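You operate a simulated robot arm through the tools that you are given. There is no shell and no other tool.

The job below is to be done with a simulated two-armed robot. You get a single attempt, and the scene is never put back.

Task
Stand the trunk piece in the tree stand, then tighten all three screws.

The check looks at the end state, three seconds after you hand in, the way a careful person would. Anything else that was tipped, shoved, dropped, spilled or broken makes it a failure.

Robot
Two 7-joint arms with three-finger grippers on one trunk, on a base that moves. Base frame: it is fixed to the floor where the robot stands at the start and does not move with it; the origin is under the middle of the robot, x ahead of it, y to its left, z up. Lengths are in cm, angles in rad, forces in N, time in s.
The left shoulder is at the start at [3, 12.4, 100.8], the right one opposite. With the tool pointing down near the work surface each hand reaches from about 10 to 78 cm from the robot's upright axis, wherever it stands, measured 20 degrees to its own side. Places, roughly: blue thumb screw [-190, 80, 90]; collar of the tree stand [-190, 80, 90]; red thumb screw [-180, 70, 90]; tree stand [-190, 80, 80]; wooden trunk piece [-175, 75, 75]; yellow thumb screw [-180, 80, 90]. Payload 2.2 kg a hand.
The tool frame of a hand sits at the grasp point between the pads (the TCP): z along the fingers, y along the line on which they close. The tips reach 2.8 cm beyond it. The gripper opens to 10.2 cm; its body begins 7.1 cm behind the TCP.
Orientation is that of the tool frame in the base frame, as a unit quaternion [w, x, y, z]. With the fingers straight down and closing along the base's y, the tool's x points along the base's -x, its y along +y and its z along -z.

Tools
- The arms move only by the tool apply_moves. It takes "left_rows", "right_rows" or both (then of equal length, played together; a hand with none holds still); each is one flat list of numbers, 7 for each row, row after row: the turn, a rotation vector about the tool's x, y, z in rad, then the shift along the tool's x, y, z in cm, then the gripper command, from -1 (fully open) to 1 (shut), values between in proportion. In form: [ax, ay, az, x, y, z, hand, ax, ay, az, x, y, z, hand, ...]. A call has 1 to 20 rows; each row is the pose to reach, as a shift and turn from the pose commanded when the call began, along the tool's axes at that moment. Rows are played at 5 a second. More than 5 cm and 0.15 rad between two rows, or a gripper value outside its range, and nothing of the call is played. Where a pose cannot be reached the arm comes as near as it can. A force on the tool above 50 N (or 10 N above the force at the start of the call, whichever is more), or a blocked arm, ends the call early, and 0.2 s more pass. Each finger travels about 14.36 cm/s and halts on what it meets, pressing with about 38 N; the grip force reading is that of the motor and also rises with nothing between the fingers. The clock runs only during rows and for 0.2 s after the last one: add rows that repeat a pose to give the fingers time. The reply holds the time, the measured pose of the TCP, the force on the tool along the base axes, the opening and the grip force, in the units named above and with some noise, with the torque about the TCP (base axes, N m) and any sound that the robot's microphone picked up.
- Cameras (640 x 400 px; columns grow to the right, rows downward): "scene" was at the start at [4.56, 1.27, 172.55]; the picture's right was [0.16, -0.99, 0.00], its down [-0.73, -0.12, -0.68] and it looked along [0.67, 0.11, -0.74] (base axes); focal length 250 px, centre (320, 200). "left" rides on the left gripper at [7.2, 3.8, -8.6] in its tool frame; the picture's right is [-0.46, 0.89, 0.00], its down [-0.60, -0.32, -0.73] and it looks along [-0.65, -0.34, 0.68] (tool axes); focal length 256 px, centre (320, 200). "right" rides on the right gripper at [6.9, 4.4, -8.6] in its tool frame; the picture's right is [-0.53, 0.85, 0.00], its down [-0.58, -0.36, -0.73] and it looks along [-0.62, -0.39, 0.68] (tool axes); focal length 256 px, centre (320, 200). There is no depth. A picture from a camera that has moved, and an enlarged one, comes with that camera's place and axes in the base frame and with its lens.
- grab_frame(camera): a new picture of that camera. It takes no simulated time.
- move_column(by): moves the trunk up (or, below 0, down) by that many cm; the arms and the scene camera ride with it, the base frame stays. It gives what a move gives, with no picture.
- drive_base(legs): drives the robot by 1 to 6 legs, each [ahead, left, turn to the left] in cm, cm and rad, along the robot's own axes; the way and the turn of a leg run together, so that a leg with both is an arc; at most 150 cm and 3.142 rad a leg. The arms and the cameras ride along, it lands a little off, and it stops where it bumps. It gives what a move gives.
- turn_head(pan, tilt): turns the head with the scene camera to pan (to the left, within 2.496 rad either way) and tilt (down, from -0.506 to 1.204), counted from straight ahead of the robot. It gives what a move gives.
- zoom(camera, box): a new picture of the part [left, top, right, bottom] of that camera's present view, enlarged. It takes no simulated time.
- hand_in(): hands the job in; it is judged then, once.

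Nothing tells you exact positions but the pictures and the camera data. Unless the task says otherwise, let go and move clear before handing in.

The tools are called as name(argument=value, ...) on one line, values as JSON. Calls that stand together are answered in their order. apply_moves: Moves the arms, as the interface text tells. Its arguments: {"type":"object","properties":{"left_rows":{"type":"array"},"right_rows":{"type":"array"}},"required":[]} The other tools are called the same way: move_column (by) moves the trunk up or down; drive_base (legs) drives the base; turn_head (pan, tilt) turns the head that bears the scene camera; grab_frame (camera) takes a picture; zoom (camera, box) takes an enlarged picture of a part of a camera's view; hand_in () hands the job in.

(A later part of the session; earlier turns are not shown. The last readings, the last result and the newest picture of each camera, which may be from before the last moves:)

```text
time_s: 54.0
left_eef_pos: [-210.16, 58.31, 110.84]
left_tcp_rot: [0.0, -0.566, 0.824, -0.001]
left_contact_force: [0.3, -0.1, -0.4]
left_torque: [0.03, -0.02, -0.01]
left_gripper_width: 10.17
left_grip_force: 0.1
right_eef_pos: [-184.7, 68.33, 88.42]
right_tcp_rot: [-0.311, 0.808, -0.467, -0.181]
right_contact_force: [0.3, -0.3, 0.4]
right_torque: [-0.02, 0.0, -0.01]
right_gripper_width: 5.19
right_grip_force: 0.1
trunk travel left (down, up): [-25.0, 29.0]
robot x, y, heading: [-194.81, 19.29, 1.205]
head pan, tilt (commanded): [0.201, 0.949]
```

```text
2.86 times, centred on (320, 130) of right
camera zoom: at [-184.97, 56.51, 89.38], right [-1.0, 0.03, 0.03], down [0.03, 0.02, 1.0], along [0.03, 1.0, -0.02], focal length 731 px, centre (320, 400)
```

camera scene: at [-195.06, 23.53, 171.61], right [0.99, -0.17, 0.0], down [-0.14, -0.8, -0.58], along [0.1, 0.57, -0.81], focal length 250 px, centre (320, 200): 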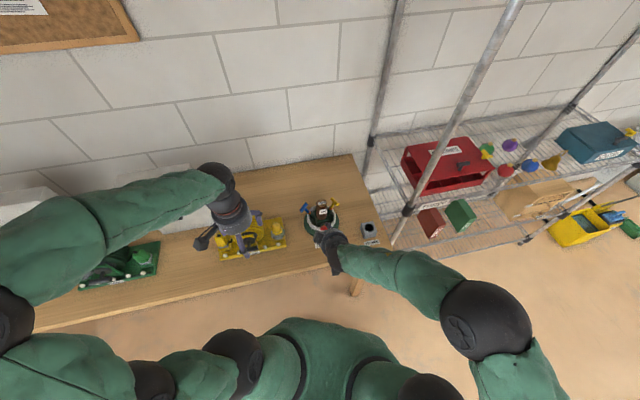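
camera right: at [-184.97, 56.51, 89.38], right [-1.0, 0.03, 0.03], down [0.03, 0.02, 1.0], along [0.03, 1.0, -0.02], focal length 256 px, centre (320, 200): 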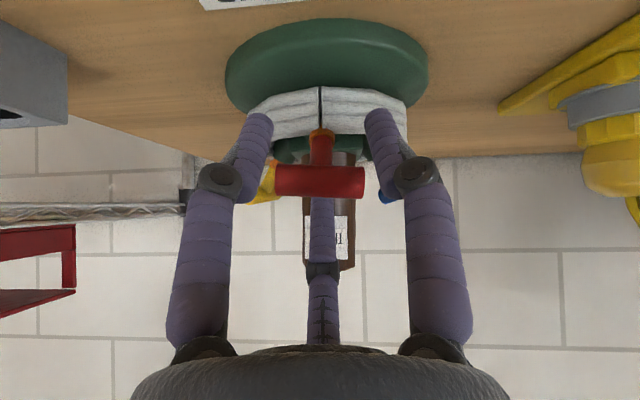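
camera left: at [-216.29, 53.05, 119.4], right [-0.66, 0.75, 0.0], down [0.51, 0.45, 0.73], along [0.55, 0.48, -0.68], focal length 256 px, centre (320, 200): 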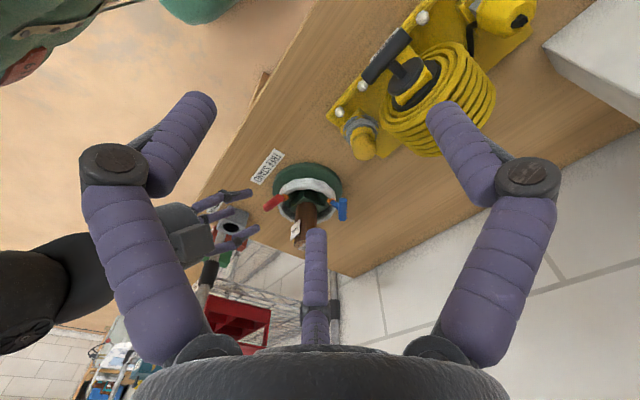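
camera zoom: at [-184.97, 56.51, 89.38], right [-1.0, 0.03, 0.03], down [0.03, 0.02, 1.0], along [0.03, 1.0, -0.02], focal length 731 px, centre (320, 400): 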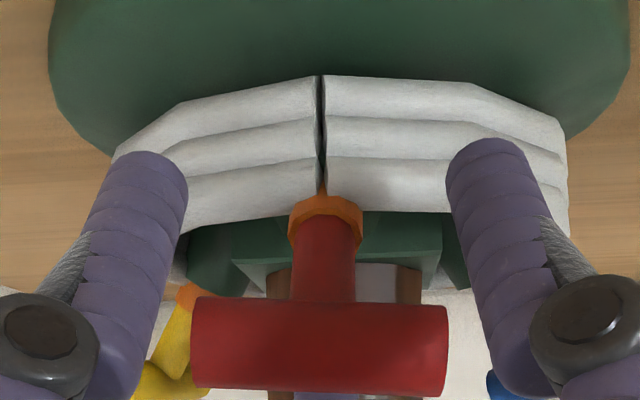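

The bar sits neatly between the upper finger and the two lower ones, no contact yet. I close gently in steps, watching the force on the tool.

apply_moves(right_rows=[0, 0, 0, 0, 0, 0, 0.15, 0, 0, 0, 0, 0, 0, 0.25, 0, 0, 0, 0, 0, 0, 0.32, 0, 0, 0, 0, 0, 0, 0.32])

zoom(camera="right", box=[230, 60, 410, 200])

zoom(camera="left", box=[220, 160, 340, 240])

```text
time_s: 55.0
left_eef_pos: [-210.07, 58.41, 110.81]
left_tcp_rot: [0.0, -0.566, 0.824, -0.001]
left_contact_force: [-0.4, 0.1, -0.6]
left_torque: [-0.04, 0.03, 0.02]
left_gripper_width: 10.2
left_grip_force: 0.0
right_eef_pos: [-184.83, 68.37, 88.35]
right_tcp_rot: [-0.31, 0.808, -0.467, -0.179]
right_contact_force: [0.8, 1.3, 0.3]
right_torque: [-0.03, 0.03, 0.04]
right_gripper_width: 3.48
right_grip_force: 0.0
trunk travel left (down, up): [-25.0, 29.0]
robot x, y, heading: [-194.83, 19.01, 1.2]
head pan, tilt (commanded): [0.201, 0.949]
```

```text
2.86 times, centred on (320, 130) of right
camera zoom: at [-184.97, 56.52, 89.38], right [-1.0, 0.03, 0.03], down [0.03, 0.02, 1.0], along [0.03, 1.0, -0.02], focal length 731 px, centre (320, 400)
```

zoom: 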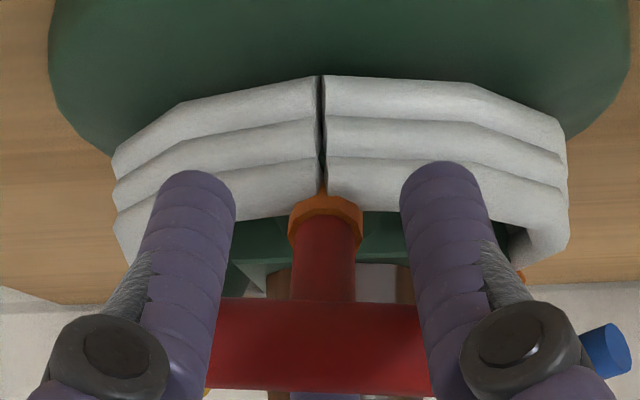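

```text
5.00 times, centred on (280, 200) of left
camera zoom: at [-216.33, 53.05, 119.38], right [-0.66, 0.75, 0.0], down [0.51, 0.45, 0.73], along [0.55, 0.48, -0.68], focal length 1280 px, centre (520, 200)
```

zoom: 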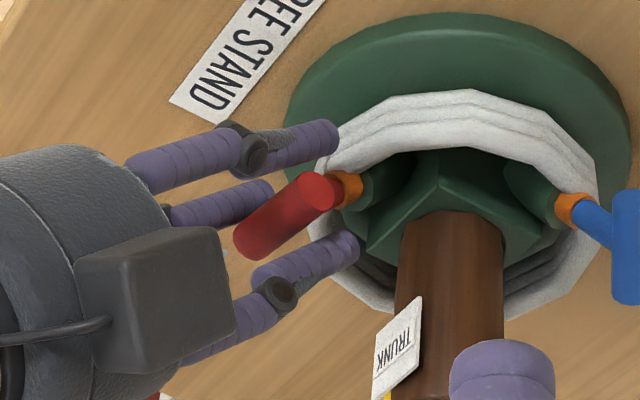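

Still no contact at 3.5 cm, and the lower fingers overlap the bar ends. I close a little further until light contact.

apply_moves(right_rows=[0, 0, 0, 0, 0, 0, 0.36, 0, 0, 0, 0, 0, 0, 0.4, 0, 0, 0, 0, 0, 0, 0.4])

apply_moves(right_rows=[0, 0, 0, 0, 0, 0, 0.44, 0, 0, 0, 0, 0, 0, 0.44, 0, 0, 0, 0, 0, 0, 0.44])

zoom(camera="right", box=[230, 60, 410, 200])

zoom(camera="left", box=[220, 160, 340, 240])

```text
time_s: 55.8
left_eef_pos: [-210.18, 58.31, 110.77]
left_tcp_rot: [0.001, -0.566, 0.825, 0.0]
left_contact_force: [0.4, -0.4, -0.5]
left_torque: [-0.02, 0.01, 0.0]
left_gripper_width: 10.21
left_grip_force: 0.0
right_eef_pos: [-184.71, 68.25, 88.32]
right_tcp_rot: [-0.311, 0.808, -0.467, -0.179]
right_contact_force: [1.1, -0.2, -0.5]
right_torque: [-0.01, 0.01, -0.04]
right_gripper_width: 3.07
right_grip_force: 0.6
trunk travel left (down, up): [-25.0, 29.0]
robot x, y, heading: [-195.01, 19.21, 1.204]
head pan, tilt (commanded): [0.201, 0.949]
```

```text
time_s: 56.5
left_eef_pos: [-210.13, 58.23, 110.83]
left_tcp_rot: [0.0, -0.566, 0.824, 0.0]
left_contact_force: [-0.1, -0.5, -0.5]
left_torque: [0.04, -0.01, 0.0]
left_gripper_width: 10.19
left_grip_force: 0.0
right_eef_pos: [-184.76, 68.22, 88.45]
right_tcp_rot: [-0.311, 0.808, -0.467, -0.179]
right_contact_force: [1.1, -1.7, -1.3]
right_torque: [0.0, 0.05, 0.01]
right_gripper_width: 2.95
right_grip_force: 0.9
trunk travel left (down, up): [-25.0, 29.0]
robot x, y, heading: [-194.94, 19.12, 1.209]
head pan, tilt (commanded): [0.201, 0.949]
```

```text
2.86 times, centred on (320, 130) of right
camera zoom: at [-184.97, 56.51, 89.37], right [-1.0, 0.03, 0.03], down [0.03, 0.02, 1.0], along [0.03, 1.0, -0.02], focal length 731 px, centre (320, 400)
```

zoom: 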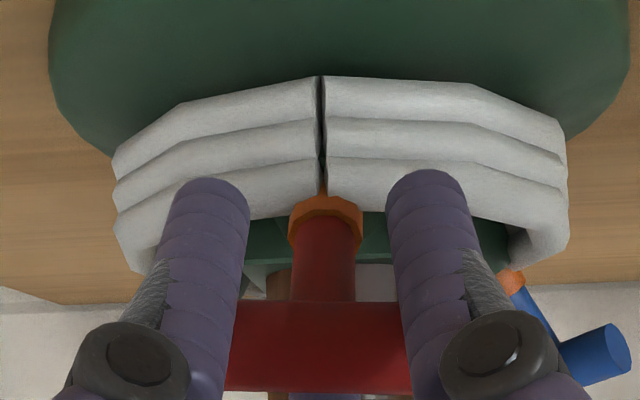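

```text
5.00 times, centred on (280, 200) of left
camera zoom: at [-216.32, 53.04, 119.39], right [-0.66, 0.75, 0.0], down [0.51, 0.45, 0.73], along [0.55, 0.48, -0.68], focal length 1280 px, centre (520, 200)
```

zoom: 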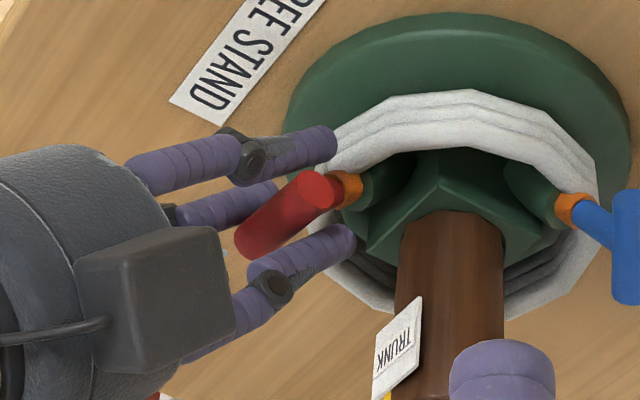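

Light contact at 2.95 cm with almost no force on the tool. I squeeze slightly more and see whether the side force stays small.

apply_moves(right_rows=[0, 0, 0, 0, 0, 0, 0.5, 0, 0, 0, 0, 0, 0, 0.55, 0, 0, 0, 0, 0, 0, 0.55])

zoom(camera="right", box=[230, 60, 410, 200])

```text
time_s: 57.4
left_eef_pos: [-210.23, 58.4, 110.71]
left_tcp_rot: [0.0, -0.565, 0.825, 0.0]
left_contact_force: [0.0, 0.5, 0.4]
left_torque: [-0.03, 0.03, 0.03]
left_gripper_width: 10.21
left_grip_force: 0.0
right_eef_pos: [-184.77, 68.24, 88.3]
right_tcp_rot: [-0.309, 0.809, -0.467, -0.179]
right_contact_force: [1.4, -2.4, -3.0]
right_torque: [-0.02, -0.01, -0.08]
right_gripper_width: 2.42
right_grip_force: 45.1
trunk travel left (down, up): [-25.0, 29.0]
robot x, y, heading: [-194.95, 18.92, 1.203]
head pan, tilt (commanded): [0.201, 0.949]
```

```text
2.86 times, centred on (320, 130) of right
camera zoom: at [-184.97, 56.49, 89.35], right [-1.0, 0.03, 0.03], down [0.03, 0.02, 1.0], along [0.03, 1.0, -0.02], focal length 731 px, centre (320, 400)
```

zoom: 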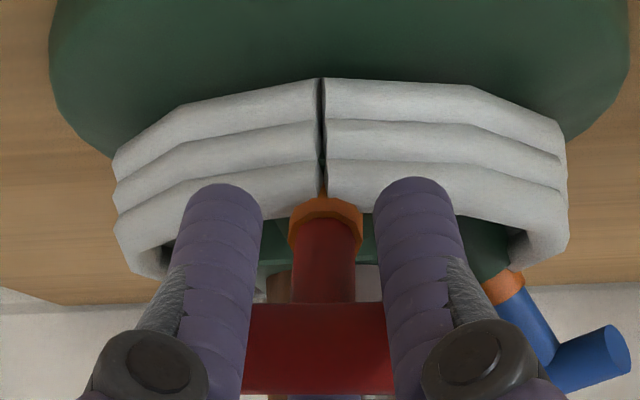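

The grip is firm with only about 4 N net on the tool. I turn the bar clockwise about the screw axis by half a radian and read forces and sounds.

apply_moves(right_rows=[0, 0, 0.1, -0.042, 0.041, 0, 0.55, 0, 0, 0.2, -0.088, 0.078, 0, 0.55, 0, 0, 0.3, -0.137, 0.109, 0, 0.55, 0, 0, 0.4, -0.19, 0.136, 0, 0.55, 0, 0, 0.5, -0.244, 0.157, 0, 0.55])

zoom(camera="right", box=[230, 60, 410, 200])

zoom(camera="left", box=[220, 160, 340, 240])

```text
time_s: 58.5
left_eef_pos: [-210.15, 58.25, 110.76]
left_tcp_rot: [0.0, -0.565, 0.825, 0.0]
left_contact_force: [-0.2, 0.9, -0.7]
left_torque: [-0.03, 0.01, 0.03]
left_gripper_width: 10.2
left_grip_force: 0.1
right_eef_pos: [-185.06, 68.26, 88.41]
right_tcp_rot: [-0.255, 0.667, -0.653, -0.25]
right_contact_force: [0.0, -3.0, -5.3]
right_torque: [-0.78, -0.99, -0.73]
right_gripper_width: 2.47
right_grip_force: 44.4
trunk travel left (down, up): [-25.0, 29.0]
robot x, y, heading: [-195.42, 19.56, 1.204]
head pan, tilt (commanded): [0.201, 0.949]
```

```text
2.86 times, centred on (320, 130) of right
camera zoom: at [-189.09, 57.41, 90.19], right [-0.86, 0.38, 0.35], down [0.35, -0.05, 0.93], along [0.38, 0.92, -0.09], focal length 731 px, centre (320, 400)
```

zoom: 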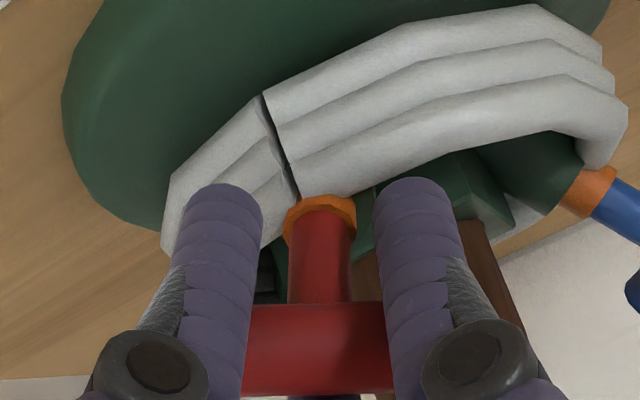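

```text
5.00 times, centred on (280, 200) of left
camera zoom: at [-216.33, 53.07, 119.38], right [-0.66, 0.75, 0.0], down [0.51, 0.45, 0.73], along [0.55, 0.48, -0.68], focal length 1280 px, centre (520, 200)
```

zoom: 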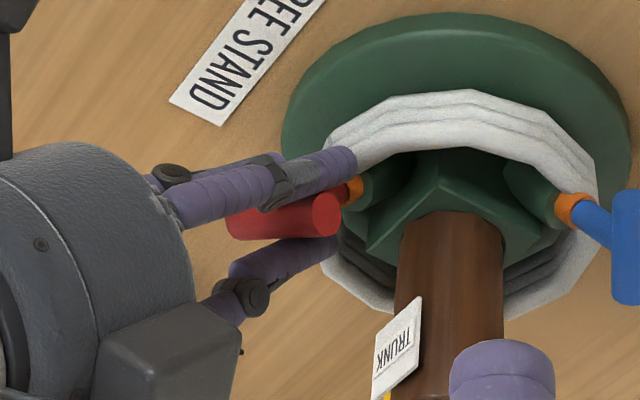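

The bar turned with the hand, the stand stayed put, and the resisting torque about the axis is small. I continue turning clockwise.

apply_moves(right_rows=[0, 0, 0.12, -0.051, 0.049, 0, 0.53, 0, 0, 0.24, -0.107, 0.091, 0, 0.53, 0, 0, 0.36, -0.169, 0.126, 0, 0.53, 0, 0, 0.48, -0.233, 0.153, 0, 0.53, 0, 0, 0.6, -0.301, 0.173, 0, 0.53, 0, 0, 0.72, -0.371, 0.184, 0, 0.53, 0, 0, 0.84, -0.441, 0.187, 0, 0.53, 0, 0, 0.96, -0.511, 0.182, 0, 0.53, 0, 0, 1.08, -0.58, 0.168, 0, 0.53])

zoom(camera="right", box=[230, 60, 410, 200])

zoom(camera="left", box=[220, 160, 340, 240])

```text
time_s: 60.5
left_eef_pos: [-210.24, 58.36, 110.84]
left_tcp_rot: [0.0, -0.566, 0.824, -0.001]
left_contact_force: [0.1, 0.7, -1.1]
left_torque: [-0.02, -0.02, 0.03]
left_gripper_width: 10.18
left_grip_force: 0.0
right_eef_pos: [-185.15, 69.1, 89.04]
right_tcp_rot: [0.092, -0.235, 0.904, 0.345]
right_contact_force: [-2.2, 1.0, 2.0]
right_torque: [0.04, -0.04, -0.04]
right_gripper_width: 2.4
right_grip_force: 0.4
trunk travel left (down, up): [-25.0, 29.0]
robot x, y, heading: [-194.89, 19.0, 1.202]
head pan, tilt (commanded): [0.201, 0.949]
```

```text
2.86 times, centred on (320, 130) of right
camera zoom: at [-193.22, 63.76, 95.93], right [0.05, 0.74, 0.67], down [0.68, -0.52, 0.52], along [0.73, 0.43, -0.53], focal length 731 px, centre (320, 400)
```

zoom: 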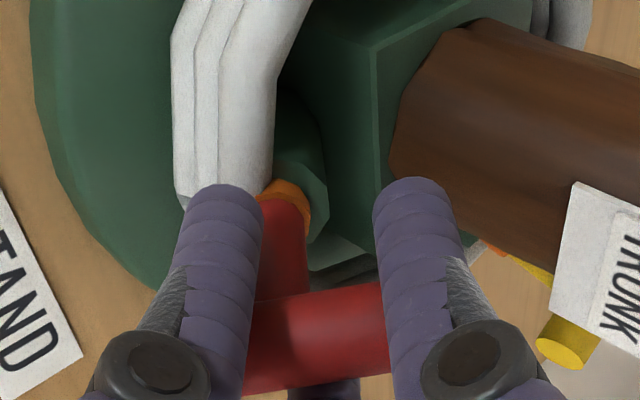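

```text
5.00 times, centred on (280, 200) of left
camera zoom: at [-216.36, 53.06, 119.38], right [-0.66, 0.75, 0.0], down [0.51, 0.45, 0.73], along [0.55, 0.48, -0.68], focal length 1280 px, centre (520, 200)
```

zoom: 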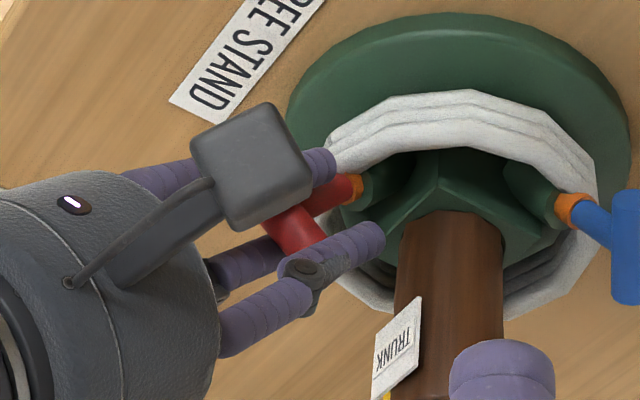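

A quarter turn is done with the stand unmoved and very low torque. I keep turning.

apply_moves(right_rows=[0, 0, 0.12, -0.051, 0.049, 0, 0.54, 0, 0, 0.24, -0.107, 0.091, 0, 0.54, 0, 0, 0.36, -0.169, 0.126, 0, 0.54, 0, 0, 0.48, -0.233, 0.153, 0, 0.54, 0, 0, 0.6, -0.301, 0.173, 0, 0.54, 0, 0, 0.72, -0.371, 0.184, 0, 0.54, 0, 0, 0.84, -0.441, 0.187, 0, 0.54, 0, 0, 0.96, -0.511, 0.182, 0, 0.54, 0, 0, 1.08, -0.58, 0.168, 0, 0.54])

zoom(camera="right", box=[230, 60, 410, 200])

zoom(camera="left", box=[220, 160, 340, 240])

```text
time_s: 62.5
left_eef_pos: [-210.34, 57.73, 110.85]
left_tcp_rot: [0.0, -0.566, 0.824, 0.001]
left_contact_force: [0.4, 0.8, 0.1]
left_torque: [0.02, -0.01, 0.01]
left_gripper_width: 10.17
left_grip_force: 0.1
right_eef_pos: [-182.7, 73.91, 92.94]
right_tcp_rot: [-0.092, 0.211, 0.92, 0.318]
right_contact_force: [-7.0, -26.2, 17.3]
right_torque: [-0.14, 0.36, 0.81]
right_gripper_width: 3.48
right_grip_force: 5.8
right hand out of reach, approached as far as the arm can: row 1, 2, 3, 4, 5, 6, 7, 8, 9
trunk travel left (down, up): [-25.0, 29.0]
robot x, y, heading: [-195.02, 19.07, 1.2]
head pan, tilt (commanded): [0.201, 0.949]
stopped in row 9 (right hand): the force on the tool passed its limit at 54 N (the readings are from after the stop); the commanded pose is now the measured one
```

```text
2.86 times, centred on (320, 130) of right
camera zoom: at [-186.51, 73.98, 104.24], right [0.86, 0.42, 0.3], down [0.38, -0.91, 0.2], along [0.36, -0.06, -0.93], focal length 731 px, centre (320, 400)
```

zoom: 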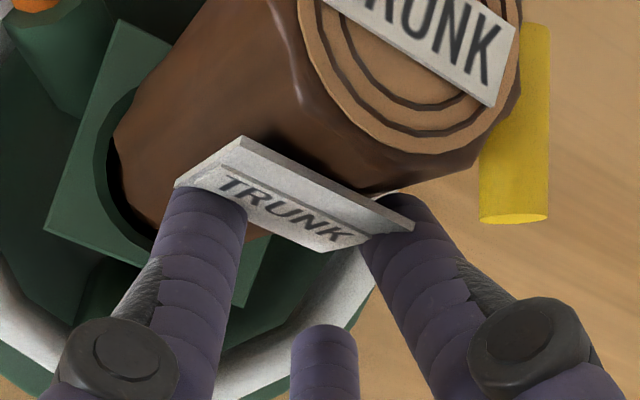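

```text
5.00 times, centred on (280, 200) of left
camera zoom: at [-216.43, 52.53, 119.52], right [-0.66, 0.75, 0.0], down [0.51, 0.45, 0.73], along [0.55, 0.48, -0.68], focal length 1280 px, centre (520, 200)
```

zoom: 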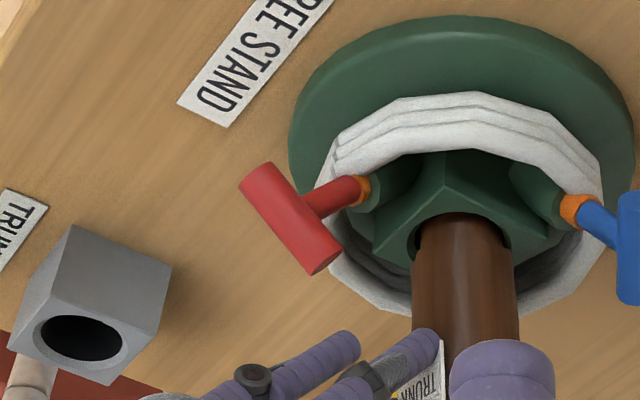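

The wrist ran out of reach and the hand drifted into the trunk's tag; I must not hook it. I look carefully before backing off.

grab_frame(camera="right")

zoom(camera="scene", box=[290, 180, 360, 240])

zoom(camera="left", box=[220, 160, 380, 300])

```text
taken
camera right: at [-186.51, 73.98, 104.24], right [0.86, 0.42, 0.3], down [0.38, -0.91, 0.2], along [0.36, -0.06, -0.93], focal length 256 px, centre (320, 200)
```

right: 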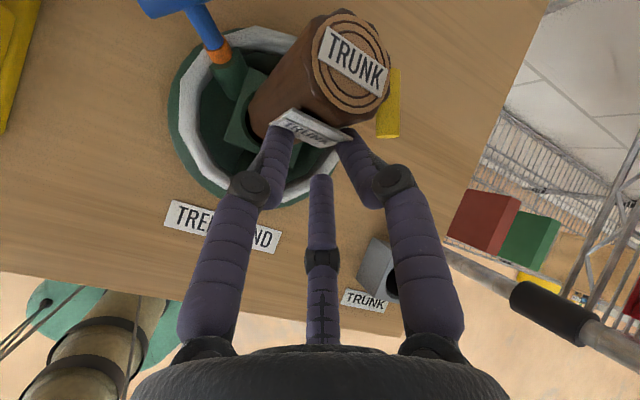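

```text
6.67 times, centred on (325, 210) of scene
camera zoom: at [-195.23, 22.84, 171.65], right [0.99, -0.17, 0.0], down [-0.14, -0.8, -0.58], along [0.1, 0.58, -0.81], focal length 1664 px, centre (287, 133)
```

zoom: 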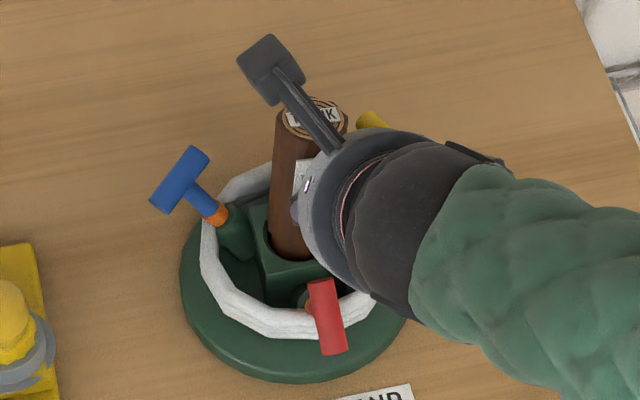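

```text
2.86 times, centred on (300, 230) of left
camera zoom: at [-216.43, 52.53, 119.52], right [-0.66, 0.75, 0.0], down [0.51, 0.45, 0.73], along [0.55, 0.48, -0.68], focal length 731 px, centre (377, 114)
```

zoom: 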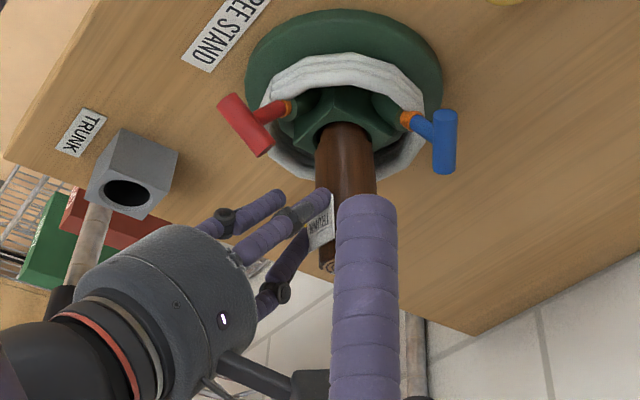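

The trunk is leaning away under the fingers. I back the hand straight toward me (no lifting, so the tag isn't hooked) in small slow steps.

apply_moves(right_rows=[0, 0, 0, -0.13, -0.28, -0.25, 0.5, 0, 0, 0, -0.26, -0.57, -0.5, 0.5, 0, 0, 0, -0.4, -0.85, -0.75, 0.5, 0, 0, 0, -0.53, -1.13, -1.0, 0.5, 0, 0, 0, -0.66, -1.42, -1.25, 0.5, 0, 0, 0, -0.66, -1.42, -1.25, 0.5])

grab_frame(camera="right")

zoom(camera="scene", box=[290, 180, 360, 240])

zoom(camera="left", box=[220, 160, 380, 300])

```text
time_s: 63.9
left_eef_pos: [-210.18, 58.27, 110.81]
left_tcp_rot: [0.0, -0.566, 0.825, 0.0]
left_contact_force: [-0.1, 0.0, 0.7]
left_torque: [0.0, 0.04, 0.01]
left_gripper_width: 10.24
left_grip_force: 0.0
right_eef_pos: [-181.93, 73.07, 93.51]
right_tcp_rot: [-0.091, 0.212, 0.921, 0.314]
right_contact_force: [-0.1, -0.3, 0.5]
right_torque: [0.02, -0.02, -0.03]
right_gripper_width: 2.58
right_grip_force: 0.1
right hand out of reach, approached as far as the arm can: row 3, 4, 5, 6
trunk travel left (down, up): [-25.0, 29.0]
robot x, y, heading: [-194.75, 19.2, 1.203]
head pan, tilt (commanded): [0.201, 0.949]
```

```text
taken
camera right: at [-185.84, 73.25, 104.72], right [0.86, 0.42, 0.29], down [0.38, -0.9, 0.2], along [0.35, -0.06, -0.93], focal length 256 px, centre (320, 200)
```

right: 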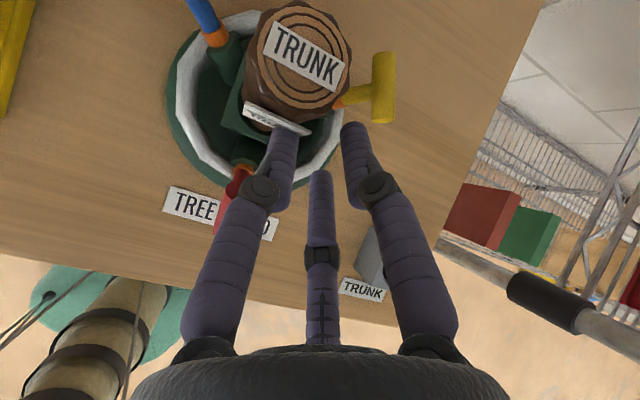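

```text
6.67 times, centred on (325, 210) of scene
camera zoom: at [-195.15, 23.44, 171.61], right [0.99, -0.17, 0.0], down [-0.14, -0.8, -0.58], along [0.1, 0.57, -0.81], focal length 1664 px, centre (287, 133)
```

zoom: 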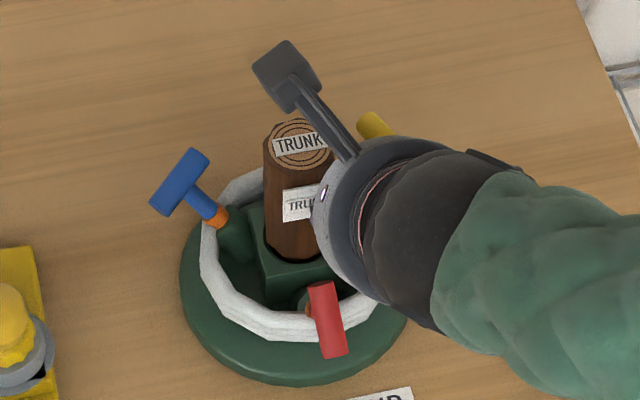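

```text
2.86 times, centred on (300, 230) of left
camera zoom: at [-216.37, 52.95, 119.39], right [-0.66, 0.75, 0.0], down [0.51, 0.45, 0.73], along [0.55, 0.48, -0.68], focal length 731 px, centre (377, 114)
```

zoom: 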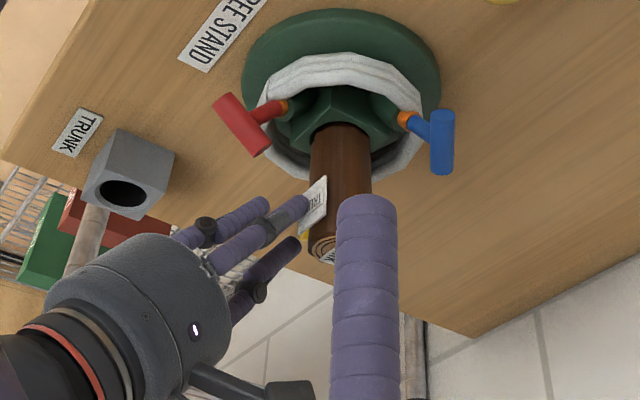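

The trunk settled back upright and the force is zero. I unwind the wrist while backing off, which moves the nearest finger away from the tag and down.

apply_moves(right_rows=[0, 0, -0.1, -0.2, -0.43, -0.37, 0.5, 0, 0, -0.2, -0.4, -0.86, -0.75, 0.5, 0, 0, -0.3, -0.6, -1.28, -1.12, 0.5, 0, 0, -0.4, -0.8, -1.7, -1.5, 0.5, 0, 0, -0.5, -1.0, -2.13, -1.87, 0.5, 0, 0, -0.6, -1.2, -2.55, -2.25, 0.5, 0, 0, -0.7, -1.4, -3.0, -2.6, 0.5])

grab_frame(camera="right")

zoom(camera="scene", box=[290, 180, 360, 240])

zoom(camera="left", box=[220, 160, 380, 300])

```text
time_s: 65.5
left_eef_pos: [-210.18, 58.12, 110.86]
left_tcp_rot: [-0.001, -0.566, 0.824, 0.0]
left_contact_force: [-0.3, 0.4, 0.3]
left_torque: [0.01, 0.04, -0.02]
left_gripper_width: 10.18
left_grip_force: 0.0
right_eef_pos: [-182.11, 68.88, 93.48]
right_tcp_rot: [0.024, -0.115, 0.937, 0.329]
right_contact_force: [0.0, 0.1, 0.2]
right_torque: [-0.01, 0.01, 0.02]
right_gripper_width: 2.51
right_grip_force: 0.1
trunk travel left (down, up): [-25.0, 29.0]
robot x, y, heading: [-194.92, 19.36, 1.203]
head pan, tilt (commanded): [0.201, 0.949]
```

```text
taken
camera right: at [-189.47, 65.5, 102.09], right [0.32, 0.75, 0.58], down [0.67, -0.61, 0.42], along [0.67, 0.25, -0.7], focal length 256 px, centre (320, 200)
```

right: 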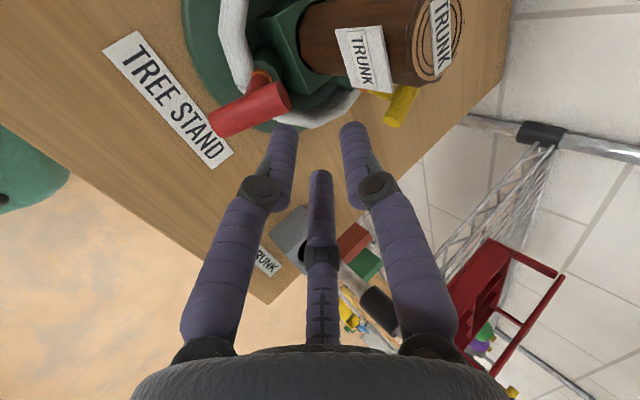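

```text
6.67 times, centred on (325, 210) of scene
camera zoom: at [-195.15, 23.41, 171.61], right [0.99, -0.17, 0.0], down [-0.14, -0.8, -0.58], along [0.1, 0.57, -0.81], focal length 1664 px, centre (287, 133)
```

zoom: 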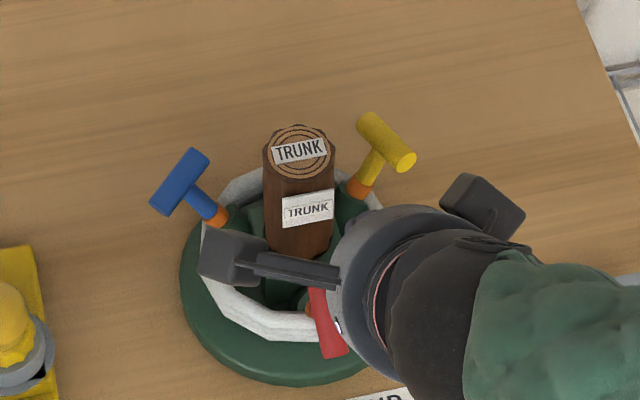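

```text
2.86 times, centred on (300, 230) of left
camera zoom: at [-216.37, 52.93, 119.39], right [-0.66, 0.75, 0.0], down [0.51, 0.45, 0.73], along [0.55, 0.48, -0.68], focal length 731 px, centre (377, 114)
```

zoom: 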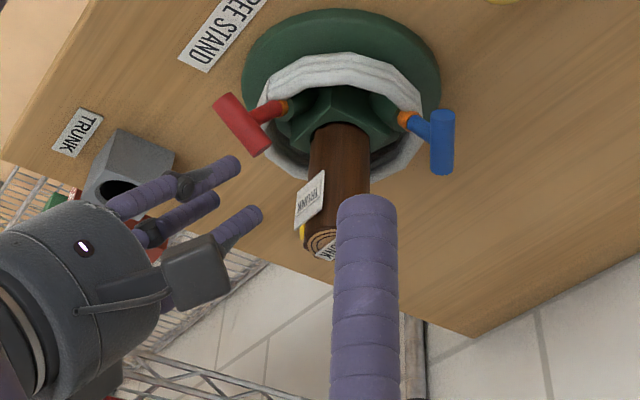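

The hand is clear, the trunk is upright again as before, and the stand has not moved; the red bar has turned about 90°. I retreat and unwind the wrist to the other end so the next stroke can be long.

apply_moves(right_rows=[0, 0, 0, 1.2, -1.2, -1.8, 0.2, 0, 0, -0.14, 2.5, -2.5, -3.6, 0.2, 0, 0, -0.28, 3.73, -3.7, -5.38, 0.2, 0, 0, -0.42, 3.73, -3.7, -5.38, 0.2, 0, 0, -0.56, 3.73, -3.7, -5.38, 0.2, 0, 0, -0.7, 3.73, -3.7, -5.38, 0.2, 0, 0, -0.84, 3.73, -3.7, -5.38, 0.2, 0, 0, -0.98, 3.73, -3.7, -5.38, 0.2, 0, 0, -1.12, 3.73, -3.7, -5.38, 0.2, 0, 0, -1.26, 3.73, -3.7, -5.38, 0.2, 0, 0, -1.4, 3.73, -3.7, -5.38, 0.2, 0, 0, -1.54, 3.73, -3.7, -5.38, 0.2, 0, 0, -1.68, 3.73, -3.7, -5.38, 0.2, 0, 0, -1.82, 3.73, -3.7, -5.38, 0.2, 0, 0, -1.96, 3.73, -3.7, -5.38, 0.2, 0, 0, -2.1, 3.73, -3.7, -5.38, 0.2, 0, 0, -2.24, 3.73, -3.7, -5.38, 0.2, 0, 0, -2.38, 3.73, -3.7, -5.38, 0.2, 0, 0, -2.52, 3.73, -3.7, -5.38, 0.2, 0, 0, -2.66, 3.73, -3.7, -5.38, 0.2])

grab_frame(camera="right")

grab_frame(camera="scene")

```text
time_s: 69.7
left_eef_pos: [-210.33, 58.22, 110.8]
left_tcp_rot: [0.0, -0.566, 0.824, 0.0]
left_contact_force: [-0.7, 0.4, 0.0]
left_torque: [0.01, 0.02, 0.01]
left_gripper_width: 10.19
left_grip_force: 0.1
right_eef_pos: [-184.78, 62.05, 94.97]
right_tcp_rot: [-0.326, 0.937, -0.111, -0.055]
right_contact_force: [0.5, 0.0, -0.2]
right_torque: [0.0, 0.02, -0.01]
right_gripper_width: 4.08
right_grip_force: 0.0
trunk travel left (down, up): [-25.0, 29.0]
robot x, y, heading: [-194.89, 19.36, 1.206]
head pan, tilt (commanded): [0.201, 0.949]
```

```text
taken
camera right: at [-178.71, 52.23, 97.96], right [-0.72, -0.55, -0.41], down [-0.45, -0.08, 0.89], along [-0.52, 0.83, -0.19], focal length 256 px, centre (320, 200)
```

right: 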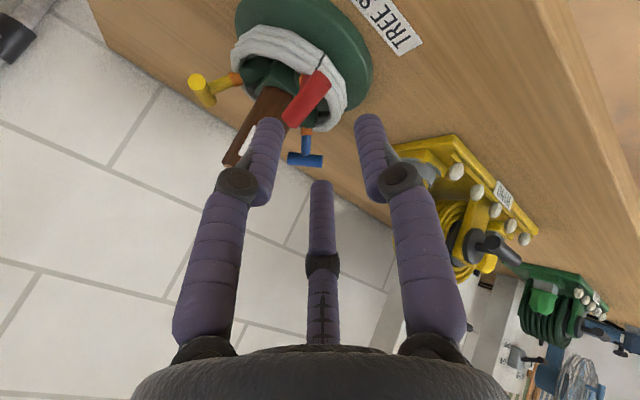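

```text
taken
camera scene: at [-195.15, 23.45, 171.61], right [0.99, -0.17, 0.0], down [-0.14, -0.8, -0.58], along [0.1, 0.57, -0.81], focal length 250 px, centre (320, 200)
```

scene: 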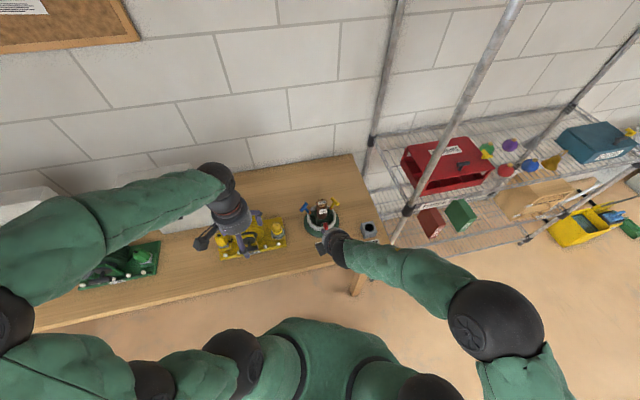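

The unwinding works without reach problems. I keep unwinding to see how far the range goes.

apply_moves(right_rows=[0, 0, -0.14, 0, 0, 0, 0.2, 0, 0, -0.28, 0, 0, 0, 0.2, 0, 0, -0.42, 0, 0, 0, 0.2, 0, 0, -0.56, 0, 0, 0, 0.2, 0, 0, -0.7, 0, 0, 0, 0.2, 0, 0, -0.84, 0, 0, 0, 0.2, 0, 0, -0.98, 0, 0, 0, 0.2, 0, 0, -1.12, 0, 0, 0, 0.2, 0, 0, -1.26, 0, 0, 0, 0.2, 0, 0, -1.4, 0, 0, 0, 0.2, 0, 0, -1.54, 0, 0, 0, 0.2, 0, 0, -1.68, 0, 0, 0, 0.2, 0, 0, -1.82, 0, 0, 0, 0.2])

grab_frame(camera="right")

zoom(camera="scene", box=[290, 180, 360, 240])

zoom(camera="left", box=[220, 160, 360, 260])

```text
time_s: 72.5
left_eef_pos: [-210.27, 58.19, 110.69]
left_tcp_rot: [0.0, -0.566, 0.825, 0.0]
left_contact_force: [-0.7, 0.2, -0.4]
left_torque: [0.0, 0.01, 0.01]
left_gripper_width: 10.2
left_grip_force: 0.0
right_eef_pos: [-184.74, 61.93, 94.83]
right_tcp_rot: [-0.242, 0.663, 0.672, 0.223]
right_contact_force: [-0.4, -0.2, 0.8]
right_torque: [-0.03, -0.02, -0.01]
right_gripper_width: 4.09
right_grip_force: 0.1
trunk travel left (down, up): [-25.0, 29.0]
robot x, y, heading: [-195.48, 19.04, 1.197]
head pan, tilt (commanded): [0.201, 0.949]
```

```text
taken
camera right: at [-180.02, 62.21, 105.92], right [0.85, -0.4, -0.35], down [-0.34, -0.91, 0.22], along [-0.41, -0.07, -0.91], focal length 256 px, centre (320, 200)
```

right: 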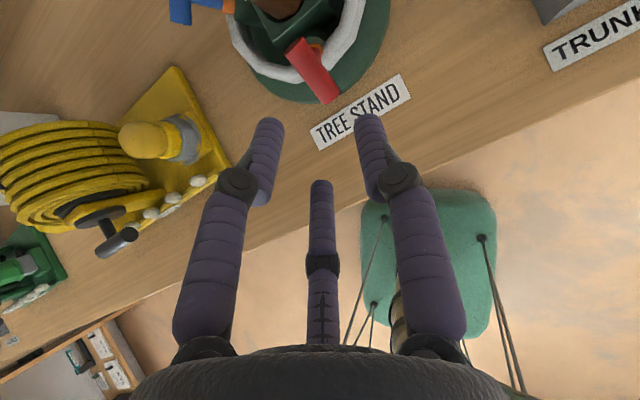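

```text
6.67 times, centred on (325, 210) of scene
camera zoom: at [-195.15, 23.45, 171.61], right [0.99, -0.17, 0.0], down [-0.14, -0.8, -0.58], along [0.1, 0.57, -0.81], focal length 1664 px, centre (287, 133)
```

zoom: 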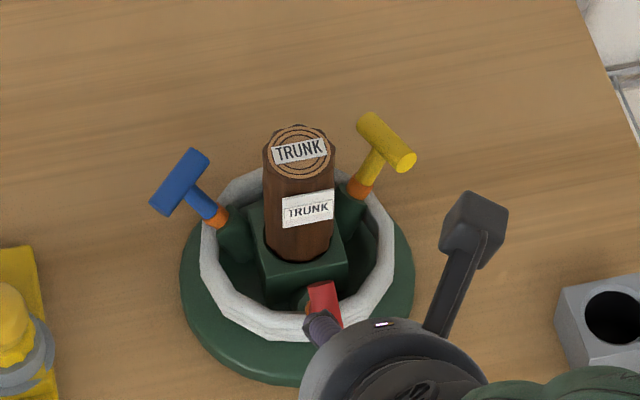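

```text
4.00 times, centred on (290, 210) of left
camera zoom: at [-216.37, 52.96, 119.39], right [-0.66, 0.75, 0.0], down [0.51, 0.45, 0.73], along [0.55, 0.48, -0.68], focal length 1024 px, centre (440, 160)
```

zoom: 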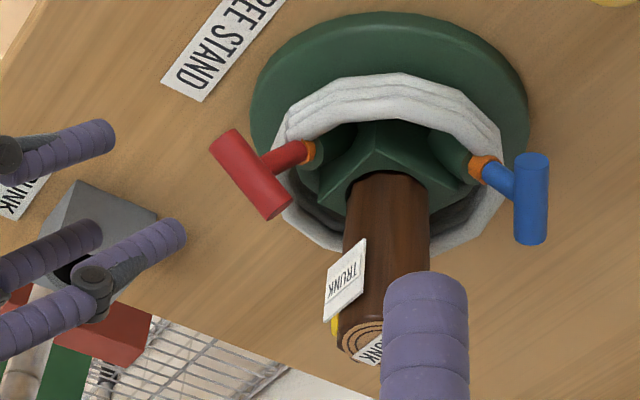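

The wrist range is at least 240°, and the red bar now stands almost upright in its plane (about 86° clockwise). I realign the hand to the axis and move in again around the bar.

apply_moves(right_rows=[-0.015, 0.025, -0.035, 0.64, -0.2, 1.17, -0.02, -0.03, 0.05, -0.07, 1.28, -0.41, 2.34, -0.02, -0.03, 0.05, -0.07, 1.395, -0.346, 4.53, -0.02, -0.03, 0.05, -0.07, 1.51, -0.281, 6.72, -0.02, -0.03, 0.05, -0.07, 1.62, -0.22, 8.81, -0.02, -0.03, 0.05, -0.07, 1.62, -0.22, 8.81, -0.02])

grab_frame(camera="right")

zoom(camera="left", box=[220, 160, 360, 260])

```text
time_s: 73.9
left_eef_pos: [-210.16, 58.13, 110.84]
left_tcp_rot: [0.0, -0.565, 0.825, 0.001]
left_contact_force: [-0.2, 1.0, -0.3]
left_torque: [0.02, 0.01, 0.01]
left_gripper_width: 10.22
left_grip_force: 0.1
right_eef_pos: [-185.22, 68.68, 88.99]
right_tcp_rot: [-0.242, 0.637, 0.685, 0.257]
right_contact_force: [-0.3, 0.5, 0.7]
right_torque: [0.01, -0.02, 0.01]
right_gripper_width: 5.2
right_grip_force: 0.0
trunk travel left (down, up): [-25.0, 29.0]
robot x, y, heading: [-194.76, 19.0, 1.202]
head pan, tilt (commanded): [0.201, 0.949]
```

```text
taken
camera right: at [-181.17, 68.44, 100.29], right [0.88, -0.35, -0.32], down [-0.32, -0.93, 0.15], along [-0.35, -0.03, -0.94], focal length 256 px, centre (320, 200)
```

right: 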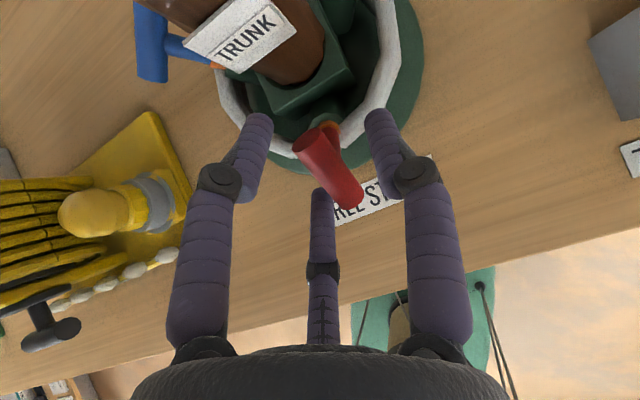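

```text
4.00 times, centred on (290, 210) of left
camera zoom: at [-216.37, 52.9, 119.41], right [-0.66, 0.75, 0.0], down [0.51, 0.45, 0.73], along [0.55, 0.48, -0.68], focal length 1024 px, centre (440, 160)
```

zoom: 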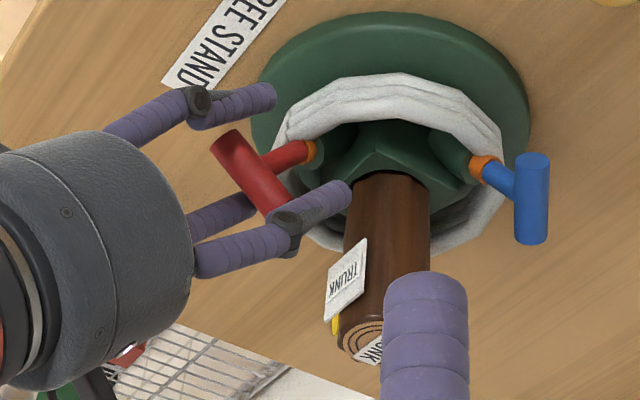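

The bar lies between the fingers as intended. I close to the same loose grip and start the next stroke.

apply_moves(right_rows=[0, 0, 0, 0, 0, 0, 0.2, 0, 0, 0, 0, 0, 0, 0.36, 0, 0, 0, 0, 0, 0, 0.46, 0, 0, 0, 0, 0, 0, 0.53, 0, 0, 0, 0, 0, 0, 0.53])

grab_frame(camera="right")

```text
time_s: 75.1
left_eef_pos: [-210.19, 58.23, 110.78]
left_tcp_rot: [0.0, -0.566, 0.824, 0.0]
left_contact_force: [0.2, 0.0, -0.1]
left_torque: [0.01, -0.03, 0.02]
left_gripper_width: 10.2
left_grip_force: 0.0
right_eef_pos: [-185.25, 68.7, 88.92]
right_tcp_rot: [-0.242, 0.637, 0.685, 0.258]
right_contact_force: [-4.2, 0.5, 0.0]
right_torque: [0.0, 0.02, 0.04]
right_gripper_width: 2.51
right_grip_force: 0.9
trunk travel left (down, up): [-25.0, 29.0]
robot x, y, heading: [-194.8, 19.37, 1.199]
head pan, tilt (commanded): [0.201, 0.949]
```

```text
taken
camera right: at [-181.25, 68.47, 100.27], right [0.88, -0.35, -0.31], down [-0.32, -0.93, 0.15], along [-0.35, -0.03, -0.94], focal length 256 px, centre (320, 200)
```

right: 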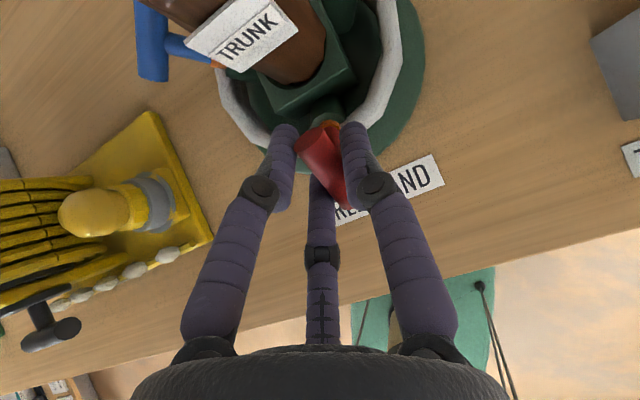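

A 4 N sideways contact means a 1 mm offset, which I take out while turning the next radian clockwise.

apply_moves(right_rows=[0, 0, 0, 0, -0.08, 0, 0.53, 0, 0, 0.12, 0.075, -0.075, 0, 0.53, 0, 0, 0.24, 0.15, -0.062, 0, 0.53, 0, 0, 0.36, 0.222, -0.04, 0, 0.53, 0, 0, 0.48, 0.291, -0.009, 0, 0.53, 0, 0, 0.6, 0.356, 0.03, 0, 0.53, 0, 0, 0.72, 0.415, 0.076, 0, 0.53, 0, 0, 0.84, 0.469, 0.129, 0, 0.53, 0, 0, 0.96, 0.516, 0.189, 0, 0.53])

grab_frame(camera="right")

zoom(camera="left", box=[220, 160, 360, 260])

```text
time_s: 77.1
left_eef_pos: [-210.16, 58.04, 110.81]
left_tcp_rot: [0.0, -0.566, 0.825, 0.0]
left_contact_force: [0.0, 0.5, 0.1]
left_torque: [0.0, -0.02, -0.01]
left_gripper_width: 10.2
left_grip_force: 0.1
right_eef_pos: [-185.03, 69.13, 89.36]
right_tcp_rot: [-0.333, 0.882, 0.312, 0.116]
right_contact_force: [10.4, -0.8, -0.5]
right_torque: [0.09, -0.21, 0.01]
right_gripper_width: 3.06
right_grip_force: 4.3
trunk travel left (down, up): [-25.0, 29.0]
robot x, y, heading: [-195.09, 19.25, 1.205]
head pan, tilt (commanded): [0.201, 0.949]
```

```text
taken
camera right: at [-176.74, 64.17, 96.45], right [0.11, -0.75, -0.66], down [-0.68, -0.54, 0.5], along [-0.73, 0.39, -0.57], focal length 256 px, centre (320, 200)
```

right: 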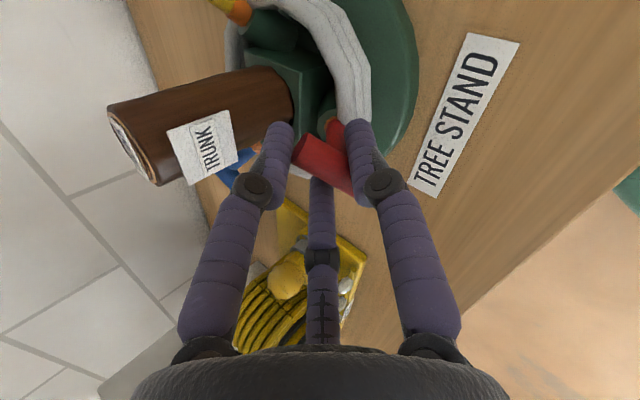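

```text
4.00 times, centred on (290, 210) of left
camera zoom: at [-216.31, 52.94, 119.4], right [-0.66, 0.75, 0.0], down [0.51, 0.45, 0.73], along [0.55, 0.48, -0.68], focal length 1024 px, centre (440, 160)
```

zoom: 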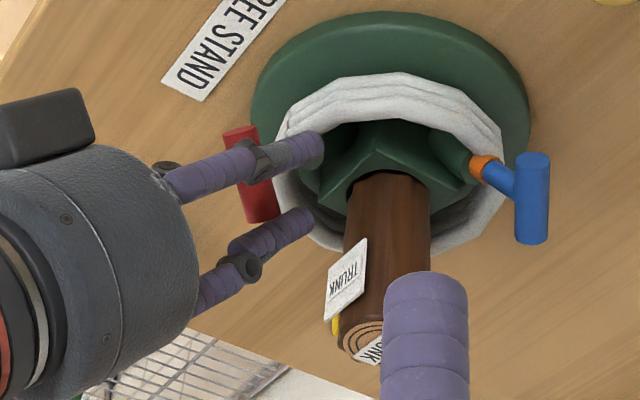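

The bar followed only about 25° while the hand turned 55° — the loose fingers were spread, so the screw now resists more. I tighten the grip and see whether the bar comes along.

apply_moves(right_rows=[0, 0, 0, 0, 0, 0, 0.58, 0, 0, 0, 0, 0, 0, 0.64, 0, 0, 0, 0, 0, 0, 0.7, 0, 0, 0, 0, 0, 0, 0.7])

grab_frame(camera="right")

zoom(camera="left", box=[220, 160, 360, 260])

```text
time_s: 78.1
left_eef_pos: [-209.75, 58.32, 110.86]
left_tcp_rot: [-0.002, -0.565, 0.825, 0.001]
left_contact_force: [-0.4, 0.0, 0.7]
left_torque: [0.01, 0.01, -0.01]
left_gripper_width: 10.23
left_grip_force: 0.0
right_eef_pos: [-184.24, 69.39, 89.47]
right_tcp_rot: [-0.335, 0.882, 0.309, 0.118]
right_contact_force: [44.8, 2.1, -2.2]
right_torque: [-0.5, -0.22, 0.37]
right_gripper_width: 1.96
right_grip_force: 44.6
trunk travel left (down, up): [-25.0, 29.0]
robot x, y, heading: [-194.91, 18.97, 1.202]
head pan, tilt (commanded): [0.201, 0.949]
```

```text
taken
camera right: at [-176.15, 64.31, 96.58], right [0.11, -0.74, -0.66], down [-0.68, -0.54, 0.49], along [-0.72, 0.39, -0.57], focal length 256 px, centre (320, 200)
```

right: 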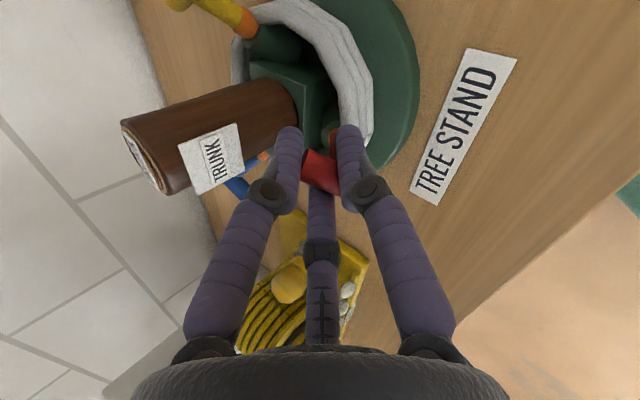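

```text
4.00 times, centred on (290, 210) of left
camera zoom: at [-215.89, 53.01, 119.45], right [-0.66, 0.75, 0.0], down [0.52, 0.45, 0.73], along [0.55, 0.48, -0.68], focal length 1024 px, centre (440, 160)
```

zoom: 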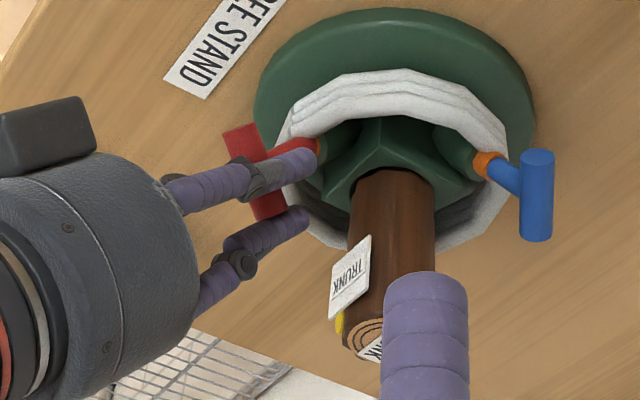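

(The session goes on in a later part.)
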